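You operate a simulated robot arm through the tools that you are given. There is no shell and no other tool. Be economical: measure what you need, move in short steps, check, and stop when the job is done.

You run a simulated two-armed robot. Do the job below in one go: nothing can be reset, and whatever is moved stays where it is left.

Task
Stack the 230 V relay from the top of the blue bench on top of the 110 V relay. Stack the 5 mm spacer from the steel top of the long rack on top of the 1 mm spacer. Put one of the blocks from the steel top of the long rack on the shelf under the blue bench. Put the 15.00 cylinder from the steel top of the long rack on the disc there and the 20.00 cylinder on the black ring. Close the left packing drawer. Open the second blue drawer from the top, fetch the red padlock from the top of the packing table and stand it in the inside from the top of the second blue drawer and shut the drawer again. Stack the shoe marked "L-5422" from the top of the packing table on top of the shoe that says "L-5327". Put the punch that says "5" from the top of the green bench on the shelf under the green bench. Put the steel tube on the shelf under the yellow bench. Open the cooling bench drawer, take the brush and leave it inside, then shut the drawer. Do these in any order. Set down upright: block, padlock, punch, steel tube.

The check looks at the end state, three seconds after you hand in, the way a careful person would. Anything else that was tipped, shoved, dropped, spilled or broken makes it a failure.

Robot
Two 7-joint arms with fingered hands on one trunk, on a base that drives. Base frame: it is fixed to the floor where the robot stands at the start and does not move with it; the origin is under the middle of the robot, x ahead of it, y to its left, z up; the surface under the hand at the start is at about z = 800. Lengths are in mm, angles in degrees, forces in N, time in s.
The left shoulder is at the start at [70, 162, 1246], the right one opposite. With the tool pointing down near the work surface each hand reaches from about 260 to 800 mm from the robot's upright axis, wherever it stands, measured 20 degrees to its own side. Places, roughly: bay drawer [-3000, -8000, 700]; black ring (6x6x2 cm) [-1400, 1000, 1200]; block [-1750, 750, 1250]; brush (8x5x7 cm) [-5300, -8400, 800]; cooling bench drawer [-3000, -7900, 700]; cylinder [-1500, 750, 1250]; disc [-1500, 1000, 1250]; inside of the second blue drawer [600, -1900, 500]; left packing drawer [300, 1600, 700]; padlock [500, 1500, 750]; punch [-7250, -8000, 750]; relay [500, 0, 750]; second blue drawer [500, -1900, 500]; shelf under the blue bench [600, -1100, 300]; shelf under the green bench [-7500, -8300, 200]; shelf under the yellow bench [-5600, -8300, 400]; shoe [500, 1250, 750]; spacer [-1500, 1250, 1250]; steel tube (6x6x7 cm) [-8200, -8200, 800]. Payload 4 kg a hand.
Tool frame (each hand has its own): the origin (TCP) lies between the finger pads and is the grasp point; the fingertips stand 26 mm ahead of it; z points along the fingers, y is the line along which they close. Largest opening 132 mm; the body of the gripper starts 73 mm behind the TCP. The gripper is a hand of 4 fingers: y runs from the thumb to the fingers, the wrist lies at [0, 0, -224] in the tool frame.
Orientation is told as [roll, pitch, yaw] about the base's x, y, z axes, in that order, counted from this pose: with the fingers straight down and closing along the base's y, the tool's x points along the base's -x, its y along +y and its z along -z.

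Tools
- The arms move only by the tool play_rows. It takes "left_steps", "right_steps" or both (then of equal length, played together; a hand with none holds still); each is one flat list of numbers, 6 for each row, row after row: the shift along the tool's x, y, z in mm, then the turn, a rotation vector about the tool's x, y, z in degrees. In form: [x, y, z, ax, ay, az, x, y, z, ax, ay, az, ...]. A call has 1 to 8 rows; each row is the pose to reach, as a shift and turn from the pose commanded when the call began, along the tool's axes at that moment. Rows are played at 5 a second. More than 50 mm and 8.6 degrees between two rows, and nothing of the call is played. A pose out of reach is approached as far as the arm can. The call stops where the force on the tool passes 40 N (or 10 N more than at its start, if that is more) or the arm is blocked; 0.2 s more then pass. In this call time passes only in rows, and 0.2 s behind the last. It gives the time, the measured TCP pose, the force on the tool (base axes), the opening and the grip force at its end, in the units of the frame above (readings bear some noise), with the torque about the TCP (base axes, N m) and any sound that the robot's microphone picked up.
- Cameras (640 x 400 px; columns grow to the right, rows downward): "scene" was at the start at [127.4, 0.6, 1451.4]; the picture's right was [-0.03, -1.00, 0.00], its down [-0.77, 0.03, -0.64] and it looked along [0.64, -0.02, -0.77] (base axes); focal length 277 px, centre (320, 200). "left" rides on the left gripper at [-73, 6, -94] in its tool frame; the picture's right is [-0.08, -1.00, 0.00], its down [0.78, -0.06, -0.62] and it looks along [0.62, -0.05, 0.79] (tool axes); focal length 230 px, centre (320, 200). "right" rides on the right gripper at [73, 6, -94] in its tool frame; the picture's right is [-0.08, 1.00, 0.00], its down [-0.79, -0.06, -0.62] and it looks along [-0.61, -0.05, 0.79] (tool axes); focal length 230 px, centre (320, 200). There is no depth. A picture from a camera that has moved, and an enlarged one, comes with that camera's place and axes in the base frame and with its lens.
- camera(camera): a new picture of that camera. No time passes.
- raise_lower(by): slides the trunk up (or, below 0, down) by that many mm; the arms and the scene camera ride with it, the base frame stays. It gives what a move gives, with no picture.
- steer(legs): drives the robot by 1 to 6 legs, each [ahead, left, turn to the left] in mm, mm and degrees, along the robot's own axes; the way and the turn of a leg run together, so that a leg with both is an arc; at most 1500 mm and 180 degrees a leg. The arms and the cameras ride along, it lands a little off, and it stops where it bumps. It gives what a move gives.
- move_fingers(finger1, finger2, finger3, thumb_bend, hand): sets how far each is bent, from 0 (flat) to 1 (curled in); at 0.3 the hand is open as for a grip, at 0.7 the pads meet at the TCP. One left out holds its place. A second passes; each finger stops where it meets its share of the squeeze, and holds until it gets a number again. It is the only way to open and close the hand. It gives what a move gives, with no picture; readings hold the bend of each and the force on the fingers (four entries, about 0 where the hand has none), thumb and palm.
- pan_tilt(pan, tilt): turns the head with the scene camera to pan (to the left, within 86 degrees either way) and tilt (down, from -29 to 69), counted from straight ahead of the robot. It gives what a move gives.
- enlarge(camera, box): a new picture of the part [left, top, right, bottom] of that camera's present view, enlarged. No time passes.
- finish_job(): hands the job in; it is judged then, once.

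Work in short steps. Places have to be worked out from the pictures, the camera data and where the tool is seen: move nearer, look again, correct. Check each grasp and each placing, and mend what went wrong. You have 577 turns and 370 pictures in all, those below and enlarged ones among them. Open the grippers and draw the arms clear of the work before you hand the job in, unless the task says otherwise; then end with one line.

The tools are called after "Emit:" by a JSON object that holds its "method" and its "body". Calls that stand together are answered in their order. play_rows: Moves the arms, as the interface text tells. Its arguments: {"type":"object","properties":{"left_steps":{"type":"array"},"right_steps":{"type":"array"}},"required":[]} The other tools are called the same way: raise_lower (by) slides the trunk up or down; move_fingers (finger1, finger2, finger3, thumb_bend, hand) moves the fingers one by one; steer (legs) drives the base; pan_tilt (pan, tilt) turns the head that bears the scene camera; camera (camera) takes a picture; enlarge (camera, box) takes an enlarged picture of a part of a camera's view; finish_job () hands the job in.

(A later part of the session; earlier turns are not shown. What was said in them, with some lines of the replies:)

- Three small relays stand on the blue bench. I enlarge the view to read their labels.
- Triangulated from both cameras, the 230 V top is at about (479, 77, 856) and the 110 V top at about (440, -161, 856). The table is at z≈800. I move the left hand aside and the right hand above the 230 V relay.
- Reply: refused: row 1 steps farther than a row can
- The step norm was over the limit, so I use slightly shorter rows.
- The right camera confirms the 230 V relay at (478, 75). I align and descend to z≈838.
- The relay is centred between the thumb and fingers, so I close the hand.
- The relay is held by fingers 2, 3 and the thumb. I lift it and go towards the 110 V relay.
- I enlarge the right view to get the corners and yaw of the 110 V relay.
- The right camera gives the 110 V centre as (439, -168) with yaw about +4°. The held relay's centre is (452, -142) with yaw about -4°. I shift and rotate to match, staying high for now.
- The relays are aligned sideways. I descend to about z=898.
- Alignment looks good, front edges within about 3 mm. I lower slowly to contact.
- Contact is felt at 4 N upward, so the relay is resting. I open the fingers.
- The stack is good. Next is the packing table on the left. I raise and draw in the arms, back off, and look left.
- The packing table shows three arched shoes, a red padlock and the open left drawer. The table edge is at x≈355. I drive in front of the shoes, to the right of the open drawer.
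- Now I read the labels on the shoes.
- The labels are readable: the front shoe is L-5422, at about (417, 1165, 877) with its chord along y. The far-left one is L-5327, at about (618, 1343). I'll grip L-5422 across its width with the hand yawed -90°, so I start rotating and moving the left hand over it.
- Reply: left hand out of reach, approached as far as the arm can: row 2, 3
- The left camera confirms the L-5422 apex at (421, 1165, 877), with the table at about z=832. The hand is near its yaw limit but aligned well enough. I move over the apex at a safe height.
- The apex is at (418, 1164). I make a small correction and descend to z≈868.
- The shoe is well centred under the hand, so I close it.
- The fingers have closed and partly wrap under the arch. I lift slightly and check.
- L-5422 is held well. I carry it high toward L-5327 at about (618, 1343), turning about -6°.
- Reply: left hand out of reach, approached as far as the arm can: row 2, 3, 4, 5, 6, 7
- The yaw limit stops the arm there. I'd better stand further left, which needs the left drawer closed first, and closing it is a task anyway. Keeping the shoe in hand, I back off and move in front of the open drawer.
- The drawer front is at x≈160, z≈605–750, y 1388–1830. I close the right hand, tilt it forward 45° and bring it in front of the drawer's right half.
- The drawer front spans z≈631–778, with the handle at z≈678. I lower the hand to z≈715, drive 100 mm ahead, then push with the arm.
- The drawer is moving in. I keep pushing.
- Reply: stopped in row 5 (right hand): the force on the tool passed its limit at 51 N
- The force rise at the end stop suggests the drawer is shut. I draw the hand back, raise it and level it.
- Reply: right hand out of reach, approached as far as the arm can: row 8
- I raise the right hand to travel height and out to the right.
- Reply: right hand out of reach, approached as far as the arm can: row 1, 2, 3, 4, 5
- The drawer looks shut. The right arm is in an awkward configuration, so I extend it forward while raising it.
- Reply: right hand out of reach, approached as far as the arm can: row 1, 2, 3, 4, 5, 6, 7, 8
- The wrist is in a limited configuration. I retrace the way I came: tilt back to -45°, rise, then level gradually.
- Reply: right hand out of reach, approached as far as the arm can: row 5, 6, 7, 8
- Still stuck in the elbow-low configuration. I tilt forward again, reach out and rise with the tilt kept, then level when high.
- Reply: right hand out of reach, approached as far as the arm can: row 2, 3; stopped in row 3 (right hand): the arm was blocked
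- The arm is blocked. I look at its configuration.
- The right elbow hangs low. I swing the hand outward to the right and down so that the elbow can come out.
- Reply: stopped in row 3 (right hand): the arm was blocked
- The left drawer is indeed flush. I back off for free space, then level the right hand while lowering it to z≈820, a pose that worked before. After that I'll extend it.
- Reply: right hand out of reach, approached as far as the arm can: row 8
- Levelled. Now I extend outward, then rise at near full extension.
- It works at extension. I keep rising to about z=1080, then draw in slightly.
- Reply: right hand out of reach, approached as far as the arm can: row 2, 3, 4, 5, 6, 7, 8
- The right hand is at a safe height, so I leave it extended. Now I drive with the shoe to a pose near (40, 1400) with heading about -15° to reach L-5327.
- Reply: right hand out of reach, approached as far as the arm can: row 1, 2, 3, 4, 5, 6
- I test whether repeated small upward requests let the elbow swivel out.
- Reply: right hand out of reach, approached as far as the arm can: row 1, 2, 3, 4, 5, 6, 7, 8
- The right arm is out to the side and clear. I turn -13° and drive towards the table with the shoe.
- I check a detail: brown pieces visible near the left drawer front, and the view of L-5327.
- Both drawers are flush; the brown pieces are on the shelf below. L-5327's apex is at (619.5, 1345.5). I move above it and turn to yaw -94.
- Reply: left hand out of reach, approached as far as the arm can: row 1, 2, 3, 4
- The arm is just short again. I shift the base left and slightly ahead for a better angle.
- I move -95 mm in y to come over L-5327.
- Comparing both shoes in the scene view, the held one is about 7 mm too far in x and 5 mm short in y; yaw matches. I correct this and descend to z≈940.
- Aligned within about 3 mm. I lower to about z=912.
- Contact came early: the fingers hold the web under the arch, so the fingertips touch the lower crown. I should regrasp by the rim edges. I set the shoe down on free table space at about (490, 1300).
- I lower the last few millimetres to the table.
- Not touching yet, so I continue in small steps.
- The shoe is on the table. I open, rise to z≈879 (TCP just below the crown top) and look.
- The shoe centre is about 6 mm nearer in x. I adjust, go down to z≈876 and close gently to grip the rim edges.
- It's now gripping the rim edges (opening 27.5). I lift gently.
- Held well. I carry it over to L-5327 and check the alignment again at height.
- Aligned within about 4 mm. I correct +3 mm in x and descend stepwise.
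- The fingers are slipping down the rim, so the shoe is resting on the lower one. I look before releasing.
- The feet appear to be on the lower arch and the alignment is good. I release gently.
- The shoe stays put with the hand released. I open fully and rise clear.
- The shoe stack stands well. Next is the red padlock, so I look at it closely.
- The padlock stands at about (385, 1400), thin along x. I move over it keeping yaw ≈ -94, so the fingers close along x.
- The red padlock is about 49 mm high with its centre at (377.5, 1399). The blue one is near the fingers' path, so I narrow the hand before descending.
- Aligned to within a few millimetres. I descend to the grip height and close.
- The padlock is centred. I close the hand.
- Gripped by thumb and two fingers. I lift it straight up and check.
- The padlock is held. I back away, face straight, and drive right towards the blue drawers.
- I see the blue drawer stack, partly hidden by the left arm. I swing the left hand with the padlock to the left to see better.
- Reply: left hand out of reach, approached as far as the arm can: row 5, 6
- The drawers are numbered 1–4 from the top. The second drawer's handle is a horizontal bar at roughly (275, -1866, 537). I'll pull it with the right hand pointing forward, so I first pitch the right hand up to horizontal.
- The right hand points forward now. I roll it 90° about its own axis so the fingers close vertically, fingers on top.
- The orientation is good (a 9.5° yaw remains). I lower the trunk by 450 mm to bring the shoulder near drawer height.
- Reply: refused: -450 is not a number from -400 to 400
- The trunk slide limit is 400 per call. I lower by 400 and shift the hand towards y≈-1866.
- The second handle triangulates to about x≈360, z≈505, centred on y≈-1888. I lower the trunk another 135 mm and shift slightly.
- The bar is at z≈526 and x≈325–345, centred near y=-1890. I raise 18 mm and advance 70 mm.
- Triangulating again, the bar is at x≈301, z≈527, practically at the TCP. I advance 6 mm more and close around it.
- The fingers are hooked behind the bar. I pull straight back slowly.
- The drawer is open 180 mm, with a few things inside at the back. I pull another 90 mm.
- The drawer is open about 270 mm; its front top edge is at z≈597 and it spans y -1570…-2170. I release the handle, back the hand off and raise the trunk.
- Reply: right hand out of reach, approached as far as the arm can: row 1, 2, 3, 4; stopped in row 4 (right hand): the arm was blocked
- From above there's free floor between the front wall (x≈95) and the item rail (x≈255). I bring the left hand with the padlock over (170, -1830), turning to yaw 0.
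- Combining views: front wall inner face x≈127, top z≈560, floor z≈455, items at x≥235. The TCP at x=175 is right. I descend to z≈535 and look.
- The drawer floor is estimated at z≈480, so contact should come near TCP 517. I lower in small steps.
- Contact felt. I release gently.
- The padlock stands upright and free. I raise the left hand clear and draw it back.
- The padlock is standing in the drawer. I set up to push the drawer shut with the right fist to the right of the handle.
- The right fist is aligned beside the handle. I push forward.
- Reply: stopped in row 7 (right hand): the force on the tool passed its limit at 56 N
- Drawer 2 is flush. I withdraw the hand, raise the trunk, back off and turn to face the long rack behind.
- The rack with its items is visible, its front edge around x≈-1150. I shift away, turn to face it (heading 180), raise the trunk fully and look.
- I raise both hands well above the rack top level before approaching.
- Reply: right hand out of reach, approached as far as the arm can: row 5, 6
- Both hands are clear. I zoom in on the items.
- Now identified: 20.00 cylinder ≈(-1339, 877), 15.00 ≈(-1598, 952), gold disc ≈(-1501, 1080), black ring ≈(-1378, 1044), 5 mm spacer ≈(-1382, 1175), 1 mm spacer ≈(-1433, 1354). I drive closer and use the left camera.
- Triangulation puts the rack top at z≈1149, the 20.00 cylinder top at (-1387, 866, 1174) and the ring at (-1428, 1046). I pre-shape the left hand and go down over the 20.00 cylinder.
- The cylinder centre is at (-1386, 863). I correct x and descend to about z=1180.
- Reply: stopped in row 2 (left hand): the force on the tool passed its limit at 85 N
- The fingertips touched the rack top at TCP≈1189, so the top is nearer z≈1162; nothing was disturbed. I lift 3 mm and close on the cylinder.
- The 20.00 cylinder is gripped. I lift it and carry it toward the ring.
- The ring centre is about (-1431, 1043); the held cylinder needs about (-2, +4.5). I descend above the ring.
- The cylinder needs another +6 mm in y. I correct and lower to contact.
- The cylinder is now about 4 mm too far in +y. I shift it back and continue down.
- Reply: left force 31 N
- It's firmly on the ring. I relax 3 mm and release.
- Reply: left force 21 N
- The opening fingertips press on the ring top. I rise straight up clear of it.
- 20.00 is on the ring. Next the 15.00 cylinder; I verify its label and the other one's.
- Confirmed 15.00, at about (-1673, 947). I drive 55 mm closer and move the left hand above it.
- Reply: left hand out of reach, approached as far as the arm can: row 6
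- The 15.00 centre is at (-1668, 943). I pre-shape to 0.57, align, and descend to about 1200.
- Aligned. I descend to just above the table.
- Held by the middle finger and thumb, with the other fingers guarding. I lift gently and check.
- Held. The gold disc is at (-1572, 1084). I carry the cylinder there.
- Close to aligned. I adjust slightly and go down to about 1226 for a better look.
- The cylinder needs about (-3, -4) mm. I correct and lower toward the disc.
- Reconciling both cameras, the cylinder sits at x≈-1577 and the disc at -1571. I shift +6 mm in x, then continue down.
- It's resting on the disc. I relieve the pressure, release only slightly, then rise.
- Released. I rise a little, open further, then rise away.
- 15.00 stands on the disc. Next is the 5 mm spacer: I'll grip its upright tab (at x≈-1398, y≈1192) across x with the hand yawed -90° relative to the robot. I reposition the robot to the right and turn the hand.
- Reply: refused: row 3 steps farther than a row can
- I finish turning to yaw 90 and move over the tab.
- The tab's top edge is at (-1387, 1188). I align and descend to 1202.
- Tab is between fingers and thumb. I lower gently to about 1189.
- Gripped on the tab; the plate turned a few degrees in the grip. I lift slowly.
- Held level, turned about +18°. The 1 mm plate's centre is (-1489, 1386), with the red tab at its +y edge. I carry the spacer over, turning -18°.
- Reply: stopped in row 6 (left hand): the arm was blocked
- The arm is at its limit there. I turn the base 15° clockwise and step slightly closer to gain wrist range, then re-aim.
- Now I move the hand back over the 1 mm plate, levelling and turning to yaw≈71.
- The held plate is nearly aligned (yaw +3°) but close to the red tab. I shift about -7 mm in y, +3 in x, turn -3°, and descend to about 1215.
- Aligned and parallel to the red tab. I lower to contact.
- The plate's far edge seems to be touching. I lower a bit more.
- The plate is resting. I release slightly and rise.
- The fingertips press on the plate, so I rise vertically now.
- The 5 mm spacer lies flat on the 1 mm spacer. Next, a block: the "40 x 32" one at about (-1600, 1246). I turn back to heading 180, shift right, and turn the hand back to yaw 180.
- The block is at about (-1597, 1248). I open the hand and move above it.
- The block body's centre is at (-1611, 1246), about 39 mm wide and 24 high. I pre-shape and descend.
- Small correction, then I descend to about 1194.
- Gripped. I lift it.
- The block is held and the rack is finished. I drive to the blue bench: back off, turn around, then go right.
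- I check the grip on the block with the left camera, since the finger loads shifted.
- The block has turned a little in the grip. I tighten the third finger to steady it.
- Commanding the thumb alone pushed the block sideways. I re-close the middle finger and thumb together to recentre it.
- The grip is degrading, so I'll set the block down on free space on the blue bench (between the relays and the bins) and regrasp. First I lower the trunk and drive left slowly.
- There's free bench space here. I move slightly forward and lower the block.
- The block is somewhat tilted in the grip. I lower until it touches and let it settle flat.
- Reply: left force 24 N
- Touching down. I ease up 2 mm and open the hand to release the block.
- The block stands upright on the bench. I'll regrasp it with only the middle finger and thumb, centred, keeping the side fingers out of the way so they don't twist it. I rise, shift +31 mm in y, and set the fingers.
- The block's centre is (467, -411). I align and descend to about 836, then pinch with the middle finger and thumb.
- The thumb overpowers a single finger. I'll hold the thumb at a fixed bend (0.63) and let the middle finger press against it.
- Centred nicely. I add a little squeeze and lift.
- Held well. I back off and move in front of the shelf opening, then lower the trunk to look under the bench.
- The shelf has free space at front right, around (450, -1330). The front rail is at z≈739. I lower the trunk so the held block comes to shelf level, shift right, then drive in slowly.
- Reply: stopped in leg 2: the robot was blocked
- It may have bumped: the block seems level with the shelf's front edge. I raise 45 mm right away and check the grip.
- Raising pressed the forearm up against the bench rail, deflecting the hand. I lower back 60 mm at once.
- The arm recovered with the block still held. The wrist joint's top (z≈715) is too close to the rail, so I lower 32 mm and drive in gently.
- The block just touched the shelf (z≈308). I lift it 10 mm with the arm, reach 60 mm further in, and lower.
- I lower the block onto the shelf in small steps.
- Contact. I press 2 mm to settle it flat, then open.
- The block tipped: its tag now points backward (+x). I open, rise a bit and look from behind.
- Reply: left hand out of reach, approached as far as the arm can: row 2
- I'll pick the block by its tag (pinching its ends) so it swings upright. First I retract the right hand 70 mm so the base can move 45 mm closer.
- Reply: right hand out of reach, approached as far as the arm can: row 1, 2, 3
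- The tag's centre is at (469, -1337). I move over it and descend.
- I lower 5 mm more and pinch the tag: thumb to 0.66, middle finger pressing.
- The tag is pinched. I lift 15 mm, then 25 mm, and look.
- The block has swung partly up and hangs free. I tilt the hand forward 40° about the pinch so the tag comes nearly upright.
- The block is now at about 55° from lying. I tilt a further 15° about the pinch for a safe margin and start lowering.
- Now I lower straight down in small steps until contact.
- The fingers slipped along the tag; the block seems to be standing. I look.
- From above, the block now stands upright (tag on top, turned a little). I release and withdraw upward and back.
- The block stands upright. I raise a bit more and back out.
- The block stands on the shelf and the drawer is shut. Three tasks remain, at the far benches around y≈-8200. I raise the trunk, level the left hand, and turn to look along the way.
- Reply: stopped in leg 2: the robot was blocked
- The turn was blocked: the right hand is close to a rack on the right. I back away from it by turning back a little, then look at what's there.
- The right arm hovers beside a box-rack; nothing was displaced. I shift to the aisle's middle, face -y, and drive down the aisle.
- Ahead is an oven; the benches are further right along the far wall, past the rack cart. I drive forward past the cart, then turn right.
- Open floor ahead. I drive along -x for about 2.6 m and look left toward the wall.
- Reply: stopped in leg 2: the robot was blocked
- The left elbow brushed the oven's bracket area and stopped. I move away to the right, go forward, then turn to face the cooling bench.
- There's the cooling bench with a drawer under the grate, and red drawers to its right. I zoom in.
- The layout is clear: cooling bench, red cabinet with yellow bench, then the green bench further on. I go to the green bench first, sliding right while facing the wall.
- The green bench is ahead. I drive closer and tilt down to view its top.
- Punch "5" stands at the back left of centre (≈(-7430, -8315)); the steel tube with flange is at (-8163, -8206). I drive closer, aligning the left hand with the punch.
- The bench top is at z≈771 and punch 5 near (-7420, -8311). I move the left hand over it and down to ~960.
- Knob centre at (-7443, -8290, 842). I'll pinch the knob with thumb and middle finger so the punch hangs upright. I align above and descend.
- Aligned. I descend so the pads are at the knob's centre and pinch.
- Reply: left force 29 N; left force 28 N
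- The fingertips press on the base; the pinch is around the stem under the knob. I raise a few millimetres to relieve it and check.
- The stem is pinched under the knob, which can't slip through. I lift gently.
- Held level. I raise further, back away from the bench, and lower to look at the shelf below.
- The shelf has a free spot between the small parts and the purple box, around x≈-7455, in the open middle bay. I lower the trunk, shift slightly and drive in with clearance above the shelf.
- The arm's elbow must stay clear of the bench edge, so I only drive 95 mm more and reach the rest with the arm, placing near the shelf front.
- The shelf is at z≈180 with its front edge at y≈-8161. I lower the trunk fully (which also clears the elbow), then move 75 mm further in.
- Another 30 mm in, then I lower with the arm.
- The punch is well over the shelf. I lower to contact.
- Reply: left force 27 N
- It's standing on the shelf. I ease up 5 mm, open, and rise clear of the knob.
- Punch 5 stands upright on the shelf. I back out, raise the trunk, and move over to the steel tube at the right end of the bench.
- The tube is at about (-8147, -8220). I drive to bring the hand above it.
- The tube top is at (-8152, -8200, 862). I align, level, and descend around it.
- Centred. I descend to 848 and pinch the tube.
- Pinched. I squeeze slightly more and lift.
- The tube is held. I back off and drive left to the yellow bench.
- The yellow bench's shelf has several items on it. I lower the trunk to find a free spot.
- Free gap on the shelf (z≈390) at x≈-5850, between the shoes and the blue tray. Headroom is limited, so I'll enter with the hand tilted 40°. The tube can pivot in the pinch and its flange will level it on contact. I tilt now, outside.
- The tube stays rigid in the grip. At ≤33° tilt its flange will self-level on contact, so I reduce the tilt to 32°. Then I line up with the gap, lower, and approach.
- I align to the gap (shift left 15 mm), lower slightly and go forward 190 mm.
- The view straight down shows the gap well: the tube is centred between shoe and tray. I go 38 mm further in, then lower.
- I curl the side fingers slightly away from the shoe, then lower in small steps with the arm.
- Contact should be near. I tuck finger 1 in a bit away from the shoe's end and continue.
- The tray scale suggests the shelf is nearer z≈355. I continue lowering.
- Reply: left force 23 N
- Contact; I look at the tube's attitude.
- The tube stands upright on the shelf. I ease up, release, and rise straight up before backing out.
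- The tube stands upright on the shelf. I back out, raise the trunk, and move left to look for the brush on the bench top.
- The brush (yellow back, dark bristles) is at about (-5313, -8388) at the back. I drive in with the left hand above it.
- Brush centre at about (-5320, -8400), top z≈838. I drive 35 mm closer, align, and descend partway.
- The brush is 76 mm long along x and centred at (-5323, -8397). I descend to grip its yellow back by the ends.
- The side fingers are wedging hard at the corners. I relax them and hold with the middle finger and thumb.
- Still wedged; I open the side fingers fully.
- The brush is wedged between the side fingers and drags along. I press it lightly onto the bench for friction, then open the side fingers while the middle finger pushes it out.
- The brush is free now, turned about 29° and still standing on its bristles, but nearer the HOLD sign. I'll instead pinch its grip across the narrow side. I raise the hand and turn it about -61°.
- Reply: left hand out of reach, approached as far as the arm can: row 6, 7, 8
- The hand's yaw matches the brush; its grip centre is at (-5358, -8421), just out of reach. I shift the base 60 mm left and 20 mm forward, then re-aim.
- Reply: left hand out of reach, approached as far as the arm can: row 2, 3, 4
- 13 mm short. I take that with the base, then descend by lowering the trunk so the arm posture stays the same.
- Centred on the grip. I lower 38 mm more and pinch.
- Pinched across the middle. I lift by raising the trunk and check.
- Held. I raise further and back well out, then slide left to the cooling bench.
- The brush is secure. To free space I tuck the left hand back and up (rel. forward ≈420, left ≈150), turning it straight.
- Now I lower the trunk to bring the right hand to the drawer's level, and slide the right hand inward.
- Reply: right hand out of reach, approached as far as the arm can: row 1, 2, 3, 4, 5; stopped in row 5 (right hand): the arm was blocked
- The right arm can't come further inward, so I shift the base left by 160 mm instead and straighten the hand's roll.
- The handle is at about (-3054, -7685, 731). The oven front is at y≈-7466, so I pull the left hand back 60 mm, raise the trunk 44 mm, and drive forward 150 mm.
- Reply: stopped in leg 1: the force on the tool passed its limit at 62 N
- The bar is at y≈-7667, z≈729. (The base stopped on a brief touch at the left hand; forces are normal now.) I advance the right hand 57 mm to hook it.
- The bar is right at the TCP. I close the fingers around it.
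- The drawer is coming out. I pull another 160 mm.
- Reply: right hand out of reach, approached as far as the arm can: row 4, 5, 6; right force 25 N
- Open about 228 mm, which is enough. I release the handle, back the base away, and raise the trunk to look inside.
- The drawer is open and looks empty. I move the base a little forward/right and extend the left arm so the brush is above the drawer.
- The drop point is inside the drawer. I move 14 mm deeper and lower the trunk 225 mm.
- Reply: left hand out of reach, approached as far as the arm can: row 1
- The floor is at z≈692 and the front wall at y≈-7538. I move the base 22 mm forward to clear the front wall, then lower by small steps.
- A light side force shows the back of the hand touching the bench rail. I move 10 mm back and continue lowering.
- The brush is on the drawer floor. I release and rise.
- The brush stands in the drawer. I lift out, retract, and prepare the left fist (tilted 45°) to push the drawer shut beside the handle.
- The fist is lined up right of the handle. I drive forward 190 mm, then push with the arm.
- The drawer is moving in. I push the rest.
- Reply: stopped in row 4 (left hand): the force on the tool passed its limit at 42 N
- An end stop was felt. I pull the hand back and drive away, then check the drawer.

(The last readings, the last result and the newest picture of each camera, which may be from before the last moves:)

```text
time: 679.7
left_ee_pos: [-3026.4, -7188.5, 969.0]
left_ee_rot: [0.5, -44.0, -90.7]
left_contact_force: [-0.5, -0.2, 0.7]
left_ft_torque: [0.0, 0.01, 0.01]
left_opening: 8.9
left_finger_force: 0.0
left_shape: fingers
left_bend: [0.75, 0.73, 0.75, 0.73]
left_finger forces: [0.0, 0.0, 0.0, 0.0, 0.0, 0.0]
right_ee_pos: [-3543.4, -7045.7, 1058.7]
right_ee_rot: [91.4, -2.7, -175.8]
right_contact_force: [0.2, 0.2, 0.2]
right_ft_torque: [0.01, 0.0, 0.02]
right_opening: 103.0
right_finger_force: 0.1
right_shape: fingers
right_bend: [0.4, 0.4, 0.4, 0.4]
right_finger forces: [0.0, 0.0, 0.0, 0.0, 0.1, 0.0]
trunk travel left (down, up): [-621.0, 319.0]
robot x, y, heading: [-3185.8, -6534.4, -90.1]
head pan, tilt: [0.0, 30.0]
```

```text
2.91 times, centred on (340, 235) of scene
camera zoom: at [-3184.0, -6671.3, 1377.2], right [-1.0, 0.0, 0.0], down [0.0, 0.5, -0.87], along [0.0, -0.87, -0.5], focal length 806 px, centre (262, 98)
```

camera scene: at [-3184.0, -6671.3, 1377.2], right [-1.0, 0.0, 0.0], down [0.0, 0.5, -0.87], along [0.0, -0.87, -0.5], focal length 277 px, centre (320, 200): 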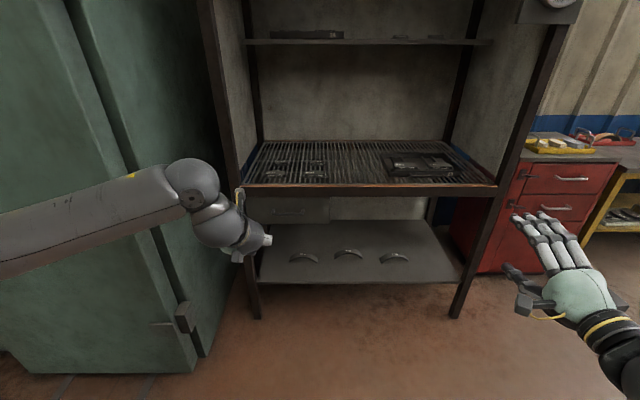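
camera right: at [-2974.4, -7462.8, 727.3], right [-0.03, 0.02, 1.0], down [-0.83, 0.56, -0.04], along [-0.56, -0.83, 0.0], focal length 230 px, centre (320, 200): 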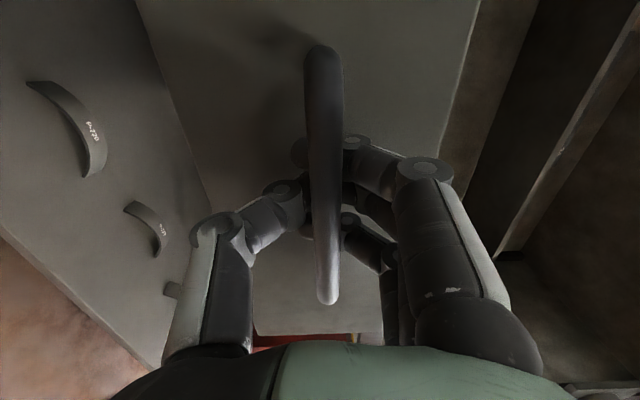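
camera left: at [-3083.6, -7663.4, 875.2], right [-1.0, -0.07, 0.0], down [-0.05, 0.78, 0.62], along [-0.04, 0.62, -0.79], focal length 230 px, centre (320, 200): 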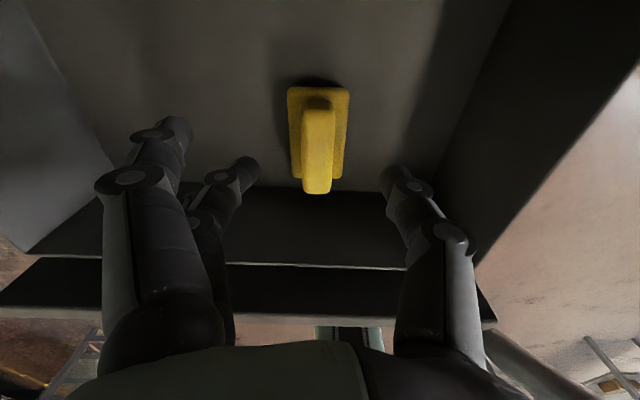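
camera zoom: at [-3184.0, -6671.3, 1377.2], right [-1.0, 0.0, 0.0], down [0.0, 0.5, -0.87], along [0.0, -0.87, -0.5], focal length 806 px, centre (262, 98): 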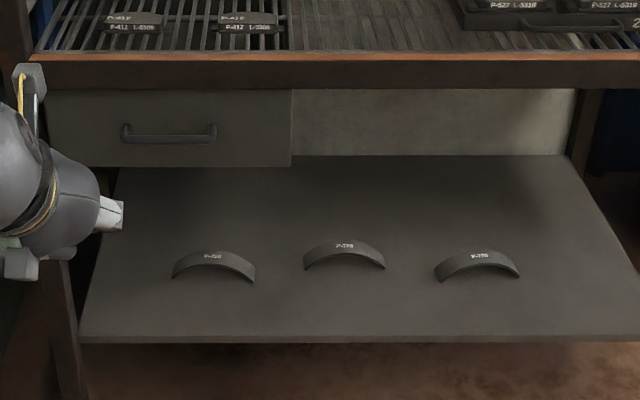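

The drawer is flush (handle back at y≈-7685) and nothing is disturbed. I open the left hand and then hand in.

Emit:
{"method": "move_fingers", "body": {"hand": "left", "finger1": 0.3, "finger2": 0.3, "finger3": 0.3, "thumb_bend": 0.3}}

Emit:
{"method": "steer", "body": {"legs": [[-150, -200, 0]]}}

```text
time: 680.7
left_ee_pos: [-3026.4, -7188.0, 967.0]
left_ee_rot: [0.5, -44.0, -90.6]
left_contact_force: [-0.8, -0.1, -0.1]
left_ft_torque: [-0.01, 0.0, -0.01]
left_opening: 135.7
left_finger_force: 0.0
left_shape: fingers
left_bend: [0.3, 0.3, 0.3, 0.3]
left_finger forces: [0.0, 0.0, 0.0, 0.0, 0.0, 0.1]
right_ee_pos: [-3542.3, -7045.9, 1059.2]
right_ee_rot: [91.3, -2.8, -176.0]
right_contact_force: [0.4, -0.3, 0.5]
right_ft_torque: [0.01, -0.02, 0.01]
right_opening: 103.1
right_finger_force: 0.1
right_shape: fingers
right_bend: [0.4, 0.4, 0.4, 0.4]
right_finger forces: [0.1, 0.1, 0.1, 0.1, 0.0, 0.0]
trunk travel left (down, up): [-621.0, 319.0]
robot x, y, heading: [-3181.4, -6536.3, -90.3]
head pan, tilt: [0.0, 30.0]
```

```text
time: 682.5
left_ee_pos: [-3222.2, -7039.4, 967.8]
left_ee_rot: [0.6, -44.0, -90.3]
left_contact_force: [0.1, -0.1, -0.5]
left_ft_torque: [0.0, -0.01, 0.03]
left_opening: 135.6
left_finger_force: 0.0
left_shape: fingers
left_bend: [0.3, 0.3, 0.3, 0.3]
left_finger forces: [0.1, 0.0, 0.0, 0.0, 0.0, 0.0]
right_ee_pos: [-3740.3, -6898.1, 1057.7]
right_ee_rot: [91.3, -2.6, -175.7]
right_contact_force: [0.6, -0.9, -0.7]
right_ft_torque: [0.03, -0.02, -0.01]
right_opening: 103.4
right_finger_force: 0.1
right_shape: fingers
right_bend: [0.4, 0.4, 0.4, 0.4]
right_finger forces: [0.1, 0.1, 0.0, 0.1, 0.0, 0.0]
trunk travel left (down, up): [-621.0, 319.0]
robot x, y, heading: [-3385.3, -6382.7, -89.7]
head pan, tilt: [0.0, 30.0]
```

All the tasks are done, both hands are open, and the arms are clear. I hand in.

Emit:
{"method": "finish_job", "body": {}}

```text
The job is handed in.
```

I finished every task and handed the job in; two end states I couldn't check afterwards are whether the padlock still stands and how the brush lies in their shut drawers.
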